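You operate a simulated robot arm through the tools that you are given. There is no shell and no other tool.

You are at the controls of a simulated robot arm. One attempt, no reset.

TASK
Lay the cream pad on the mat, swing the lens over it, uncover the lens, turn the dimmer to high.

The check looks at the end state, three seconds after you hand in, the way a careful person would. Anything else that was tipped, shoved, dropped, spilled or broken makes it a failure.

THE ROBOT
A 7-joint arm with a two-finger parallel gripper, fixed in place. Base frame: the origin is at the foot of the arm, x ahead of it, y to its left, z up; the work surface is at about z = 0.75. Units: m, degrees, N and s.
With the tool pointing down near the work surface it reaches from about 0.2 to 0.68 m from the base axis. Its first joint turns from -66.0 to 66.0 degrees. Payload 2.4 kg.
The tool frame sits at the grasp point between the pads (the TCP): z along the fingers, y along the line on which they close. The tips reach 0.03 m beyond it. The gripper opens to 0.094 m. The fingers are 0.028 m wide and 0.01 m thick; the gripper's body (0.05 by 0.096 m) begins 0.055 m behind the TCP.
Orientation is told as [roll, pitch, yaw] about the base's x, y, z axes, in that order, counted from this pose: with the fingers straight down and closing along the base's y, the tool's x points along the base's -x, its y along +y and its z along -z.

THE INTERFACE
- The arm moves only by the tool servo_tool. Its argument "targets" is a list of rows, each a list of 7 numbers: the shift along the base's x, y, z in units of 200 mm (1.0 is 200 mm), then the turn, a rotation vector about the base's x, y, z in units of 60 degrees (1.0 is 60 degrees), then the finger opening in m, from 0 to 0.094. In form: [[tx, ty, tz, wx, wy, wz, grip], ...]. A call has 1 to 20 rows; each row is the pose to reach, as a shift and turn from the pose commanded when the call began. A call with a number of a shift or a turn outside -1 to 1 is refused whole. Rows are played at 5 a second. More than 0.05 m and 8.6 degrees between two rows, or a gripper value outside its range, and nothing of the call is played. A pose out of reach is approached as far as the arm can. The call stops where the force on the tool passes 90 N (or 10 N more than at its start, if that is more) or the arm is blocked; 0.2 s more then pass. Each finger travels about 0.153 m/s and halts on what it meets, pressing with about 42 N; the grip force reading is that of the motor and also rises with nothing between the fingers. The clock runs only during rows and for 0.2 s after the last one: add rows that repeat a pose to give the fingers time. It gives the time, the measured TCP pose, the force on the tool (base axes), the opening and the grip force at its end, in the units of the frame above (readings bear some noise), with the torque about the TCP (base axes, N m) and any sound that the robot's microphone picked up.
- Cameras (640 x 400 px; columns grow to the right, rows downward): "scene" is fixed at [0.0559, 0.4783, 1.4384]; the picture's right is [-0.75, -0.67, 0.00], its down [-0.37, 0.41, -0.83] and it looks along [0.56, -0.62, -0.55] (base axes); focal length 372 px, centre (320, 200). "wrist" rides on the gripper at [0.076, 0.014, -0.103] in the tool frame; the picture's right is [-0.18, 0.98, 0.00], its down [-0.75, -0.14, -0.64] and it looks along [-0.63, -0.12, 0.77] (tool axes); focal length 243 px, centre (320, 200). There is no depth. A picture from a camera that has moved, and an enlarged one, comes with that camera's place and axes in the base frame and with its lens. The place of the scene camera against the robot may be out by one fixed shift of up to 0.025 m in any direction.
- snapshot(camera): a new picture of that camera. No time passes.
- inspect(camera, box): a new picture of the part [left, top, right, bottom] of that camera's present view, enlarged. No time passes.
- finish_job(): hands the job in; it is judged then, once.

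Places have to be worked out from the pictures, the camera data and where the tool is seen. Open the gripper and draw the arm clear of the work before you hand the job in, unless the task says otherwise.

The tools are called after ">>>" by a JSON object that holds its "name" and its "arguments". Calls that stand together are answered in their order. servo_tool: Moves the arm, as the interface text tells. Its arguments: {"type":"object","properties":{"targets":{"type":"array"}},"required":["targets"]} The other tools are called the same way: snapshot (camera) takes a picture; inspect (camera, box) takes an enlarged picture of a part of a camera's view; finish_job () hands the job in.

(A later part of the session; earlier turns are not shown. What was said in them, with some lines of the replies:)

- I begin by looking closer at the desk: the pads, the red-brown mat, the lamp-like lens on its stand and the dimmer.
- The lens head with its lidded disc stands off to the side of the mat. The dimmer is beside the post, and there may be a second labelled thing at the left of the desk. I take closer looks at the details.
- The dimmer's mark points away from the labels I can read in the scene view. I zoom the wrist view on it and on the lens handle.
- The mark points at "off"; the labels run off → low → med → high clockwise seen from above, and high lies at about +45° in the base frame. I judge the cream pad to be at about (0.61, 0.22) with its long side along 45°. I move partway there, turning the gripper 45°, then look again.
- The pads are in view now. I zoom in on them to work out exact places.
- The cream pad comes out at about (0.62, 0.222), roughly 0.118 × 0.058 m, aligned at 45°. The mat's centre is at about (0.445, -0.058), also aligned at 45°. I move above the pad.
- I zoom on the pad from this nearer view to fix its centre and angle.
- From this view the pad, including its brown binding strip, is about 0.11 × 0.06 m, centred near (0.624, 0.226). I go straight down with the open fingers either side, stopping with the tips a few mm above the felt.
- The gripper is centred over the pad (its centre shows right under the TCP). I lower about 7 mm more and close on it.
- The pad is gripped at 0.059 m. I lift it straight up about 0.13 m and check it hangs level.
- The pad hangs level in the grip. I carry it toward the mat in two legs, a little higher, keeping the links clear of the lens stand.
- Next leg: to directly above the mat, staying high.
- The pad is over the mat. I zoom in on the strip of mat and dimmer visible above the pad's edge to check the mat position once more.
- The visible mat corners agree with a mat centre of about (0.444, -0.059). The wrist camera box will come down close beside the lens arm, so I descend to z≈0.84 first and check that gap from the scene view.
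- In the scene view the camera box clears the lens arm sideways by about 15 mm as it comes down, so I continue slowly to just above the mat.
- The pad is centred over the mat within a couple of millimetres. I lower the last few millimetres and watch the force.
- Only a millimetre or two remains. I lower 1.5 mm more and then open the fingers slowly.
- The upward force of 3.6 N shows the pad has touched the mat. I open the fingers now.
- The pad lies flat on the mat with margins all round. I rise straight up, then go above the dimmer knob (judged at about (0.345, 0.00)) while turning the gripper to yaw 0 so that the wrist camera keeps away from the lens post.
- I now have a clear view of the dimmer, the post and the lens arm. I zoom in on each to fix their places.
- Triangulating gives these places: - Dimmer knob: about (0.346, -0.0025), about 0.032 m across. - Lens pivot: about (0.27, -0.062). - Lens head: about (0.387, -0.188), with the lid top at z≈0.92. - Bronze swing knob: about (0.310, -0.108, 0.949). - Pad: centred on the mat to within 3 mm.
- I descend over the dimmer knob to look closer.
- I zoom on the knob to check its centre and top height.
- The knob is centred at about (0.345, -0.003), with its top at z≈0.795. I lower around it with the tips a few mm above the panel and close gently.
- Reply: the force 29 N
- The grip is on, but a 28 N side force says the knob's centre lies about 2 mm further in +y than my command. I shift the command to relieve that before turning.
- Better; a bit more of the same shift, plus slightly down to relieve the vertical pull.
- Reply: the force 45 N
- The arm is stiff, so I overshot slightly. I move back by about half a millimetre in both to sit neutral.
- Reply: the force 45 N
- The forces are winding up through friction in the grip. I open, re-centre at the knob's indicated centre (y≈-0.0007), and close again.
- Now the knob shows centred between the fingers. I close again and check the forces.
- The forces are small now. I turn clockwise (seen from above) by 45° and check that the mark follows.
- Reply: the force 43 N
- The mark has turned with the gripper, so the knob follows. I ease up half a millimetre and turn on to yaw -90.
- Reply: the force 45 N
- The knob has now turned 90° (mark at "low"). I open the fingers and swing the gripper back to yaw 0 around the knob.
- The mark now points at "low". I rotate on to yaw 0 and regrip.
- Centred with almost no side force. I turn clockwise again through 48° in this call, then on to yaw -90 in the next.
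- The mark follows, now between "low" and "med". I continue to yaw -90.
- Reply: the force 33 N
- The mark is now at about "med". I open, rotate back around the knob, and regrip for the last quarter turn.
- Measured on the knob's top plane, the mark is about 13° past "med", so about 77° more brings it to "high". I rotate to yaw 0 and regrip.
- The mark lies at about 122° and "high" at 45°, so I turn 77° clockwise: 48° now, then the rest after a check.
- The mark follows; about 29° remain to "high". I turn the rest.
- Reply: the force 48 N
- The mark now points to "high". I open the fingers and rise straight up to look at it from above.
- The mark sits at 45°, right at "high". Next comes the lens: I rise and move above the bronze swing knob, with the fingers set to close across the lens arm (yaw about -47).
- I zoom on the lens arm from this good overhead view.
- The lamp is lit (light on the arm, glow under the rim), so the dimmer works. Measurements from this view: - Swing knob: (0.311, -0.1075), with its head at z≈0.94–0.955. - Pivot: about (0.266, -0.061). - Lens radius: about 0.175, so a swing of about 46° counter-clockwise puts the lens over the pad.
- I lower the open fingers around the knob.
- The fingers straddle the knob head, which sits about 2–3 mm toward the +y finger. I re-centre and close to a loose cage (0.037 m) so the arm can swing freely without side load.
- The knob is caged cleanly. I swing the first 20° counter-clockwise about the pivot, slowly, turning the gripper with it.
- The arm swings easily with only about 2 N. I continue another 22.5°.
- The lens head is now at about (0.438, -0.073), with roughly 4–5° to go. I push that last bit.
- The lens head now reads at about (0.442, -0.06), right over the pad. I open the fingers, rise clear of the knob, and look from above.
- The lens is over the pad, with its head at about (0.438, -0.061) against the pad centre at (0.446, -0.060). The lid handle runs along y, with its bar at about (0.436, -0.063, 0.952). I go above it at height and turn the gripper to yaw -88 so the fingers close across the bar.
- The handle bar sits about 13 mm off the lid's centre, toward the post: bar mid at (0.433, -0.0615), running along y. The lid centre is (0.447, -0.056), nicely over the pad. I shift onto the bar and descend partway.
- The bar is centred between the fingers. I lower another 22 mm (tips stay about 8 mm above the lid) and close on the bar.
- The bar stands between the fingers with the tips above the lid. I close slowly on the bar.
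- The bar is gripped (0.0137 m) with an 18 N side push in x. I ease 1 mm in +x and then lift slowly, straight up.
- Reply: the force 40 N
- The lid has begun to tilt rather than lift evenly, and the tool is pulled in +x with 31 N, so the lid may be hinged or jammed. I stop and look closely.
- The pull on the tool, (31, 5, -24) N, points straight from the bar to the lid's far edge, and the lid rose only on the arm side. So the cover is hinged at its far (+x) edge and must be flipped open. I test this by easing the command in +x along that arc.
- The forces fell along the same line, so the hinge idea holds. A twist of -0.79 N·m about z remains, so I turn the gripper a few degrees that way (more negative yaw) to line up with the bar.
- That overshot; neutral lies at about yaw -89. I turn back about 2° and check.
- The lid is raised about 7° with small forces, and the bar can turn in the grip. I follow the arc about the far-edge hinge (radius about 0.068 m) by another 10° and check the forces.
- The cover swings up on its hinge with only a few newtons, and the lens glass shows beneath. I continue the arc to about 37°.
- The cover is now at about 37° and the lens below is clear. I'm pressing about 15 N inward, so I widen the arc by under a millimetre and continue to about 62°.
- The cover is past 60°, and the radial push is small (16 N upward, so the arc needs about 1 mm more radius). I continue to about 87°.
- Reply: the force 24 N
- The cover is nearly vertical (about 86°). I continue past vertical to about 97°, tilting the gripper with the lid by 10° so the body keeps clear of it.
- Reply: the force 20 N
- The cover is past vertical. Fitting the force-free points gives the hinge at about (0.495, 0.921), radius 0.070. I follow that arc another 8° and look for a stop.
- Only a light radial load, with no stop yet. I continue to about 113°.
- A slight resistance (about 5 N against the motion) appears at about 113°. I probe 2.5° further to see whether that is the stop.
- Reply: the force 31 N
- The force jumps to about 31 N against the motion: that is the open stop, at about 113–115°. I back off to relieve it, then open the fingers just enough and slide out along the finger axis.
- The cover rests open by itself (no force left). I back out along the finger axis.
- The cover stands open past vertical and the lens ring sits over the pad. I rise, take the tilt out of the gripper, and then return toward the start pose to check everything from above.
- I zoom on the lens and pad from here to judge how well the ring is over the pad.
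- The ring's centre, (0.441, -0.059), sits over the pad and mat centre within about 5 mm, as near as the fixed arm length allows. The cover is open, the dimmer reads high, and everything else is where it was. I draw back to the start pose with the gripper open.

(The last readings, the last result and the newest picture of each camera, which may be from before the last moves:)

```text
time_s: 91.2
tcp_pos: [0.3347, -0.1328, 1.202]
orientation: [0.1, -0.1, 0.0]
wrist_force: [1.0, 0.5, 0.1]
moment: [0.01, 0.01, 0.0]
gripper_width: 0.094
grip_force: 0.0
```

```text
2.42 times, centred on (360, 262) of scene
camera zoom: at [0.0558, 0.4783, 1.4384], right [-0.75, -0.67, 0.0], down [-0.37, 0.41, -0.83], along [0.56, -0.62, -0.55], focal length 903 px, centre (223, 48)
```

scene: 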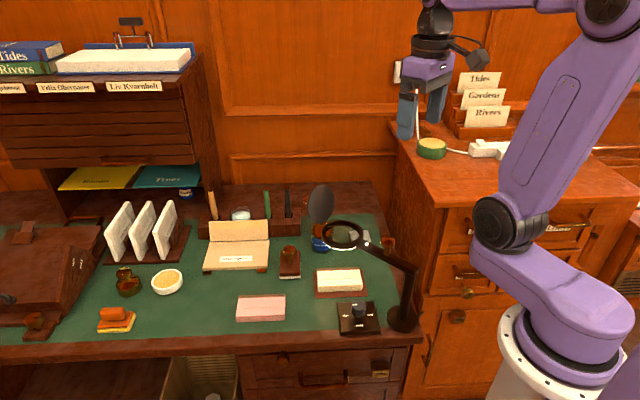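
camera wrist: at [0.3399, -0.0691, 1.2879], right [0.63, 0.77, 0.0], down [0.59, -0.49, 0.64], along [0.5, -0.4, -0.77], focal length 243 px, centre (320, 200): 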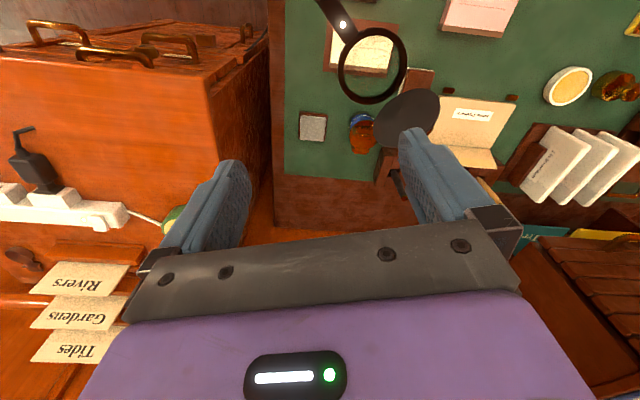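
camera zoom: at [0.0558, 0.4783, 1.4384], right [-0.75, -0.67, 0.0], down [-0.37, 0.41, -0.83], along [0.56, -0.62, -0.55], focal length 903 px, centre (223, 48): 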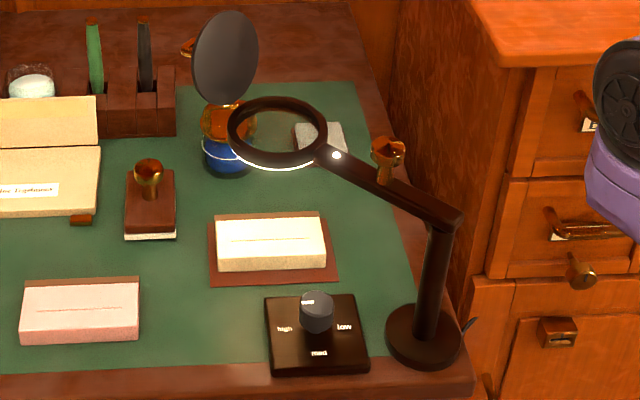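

I check the dimmer's mark once more up close before handing in.

>>> {"name": "inspect", "arguments": {"camera": "scene", "box": [330, 290, 390, 340]}}

>>> {"name": "inspect", "arguments": {"camera": "wrist", "box": [350, 0, 440, 80]}}

```text
8.00 times, centred on (360, 315) of scene
camera zoom: at [0.0558, 0.4783, 1.4384], right [-0.75, -0.67, 0.0], down [-0.37, 0.41, -0.83], along [0.56, -0.62, -0.55], focal length 2979 px, centre (0, -720)
```

zoom: 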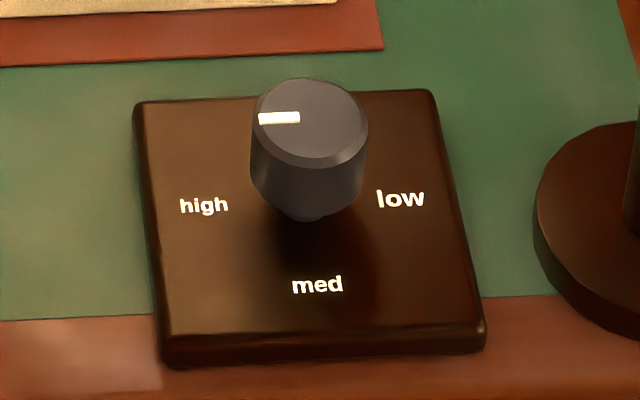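

```text
5.00 times, centred on (395, 40) of wrist
camera zoom: at [0.2577, -0.1214, 1.303], right [0.18, 0.98, 0.0], down [0.75, -0.14, 0.64], along [0.63, -0.12, -0.77], focal length 1213 px, centre (-55, 1000)
```

zoom: 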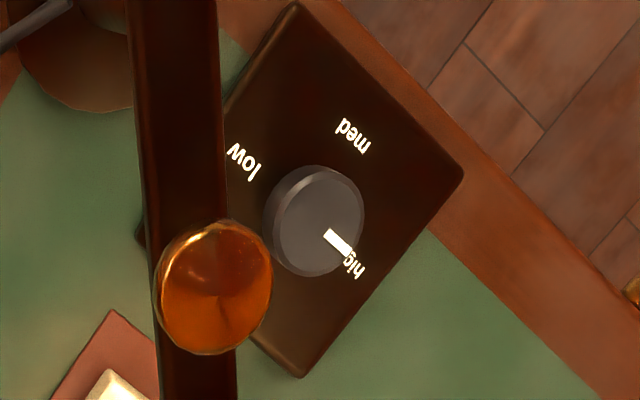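

The mark points squarely at "high" and the lamp is lit. The cream pad lies on the mat, the lens is over it with its cover open, and the arm is clear with the gripper open. I hand the job in.

>>> {"name": "finish_job", "arguments": {}}

```text
The job is handed in.
```

The job is handed in, and all four parts were done when I last looked; the check's verdict has not come back to me.

- **Pad:** the cream pad lies flat on the mat, centred to within about 3 mm, with mat showing on all sides.
- **Lens:** it is swung over the pad, with the ring's centre about 5 mm from the pad's centre. The arm's fixed length allows no closer.
- **Cover:** it turned out to be hinged at its far edge, so I flipped it open rather than lifting it off. It rests by itself at its stop, a little past vertical.
- **Dimmer:** I turned it clockwise from off through low and med. Its mark now points at high and the lamp is lit.

In the last pictures nothing else looked tipped or moved. The arm is back near its start pose with the gripper open.
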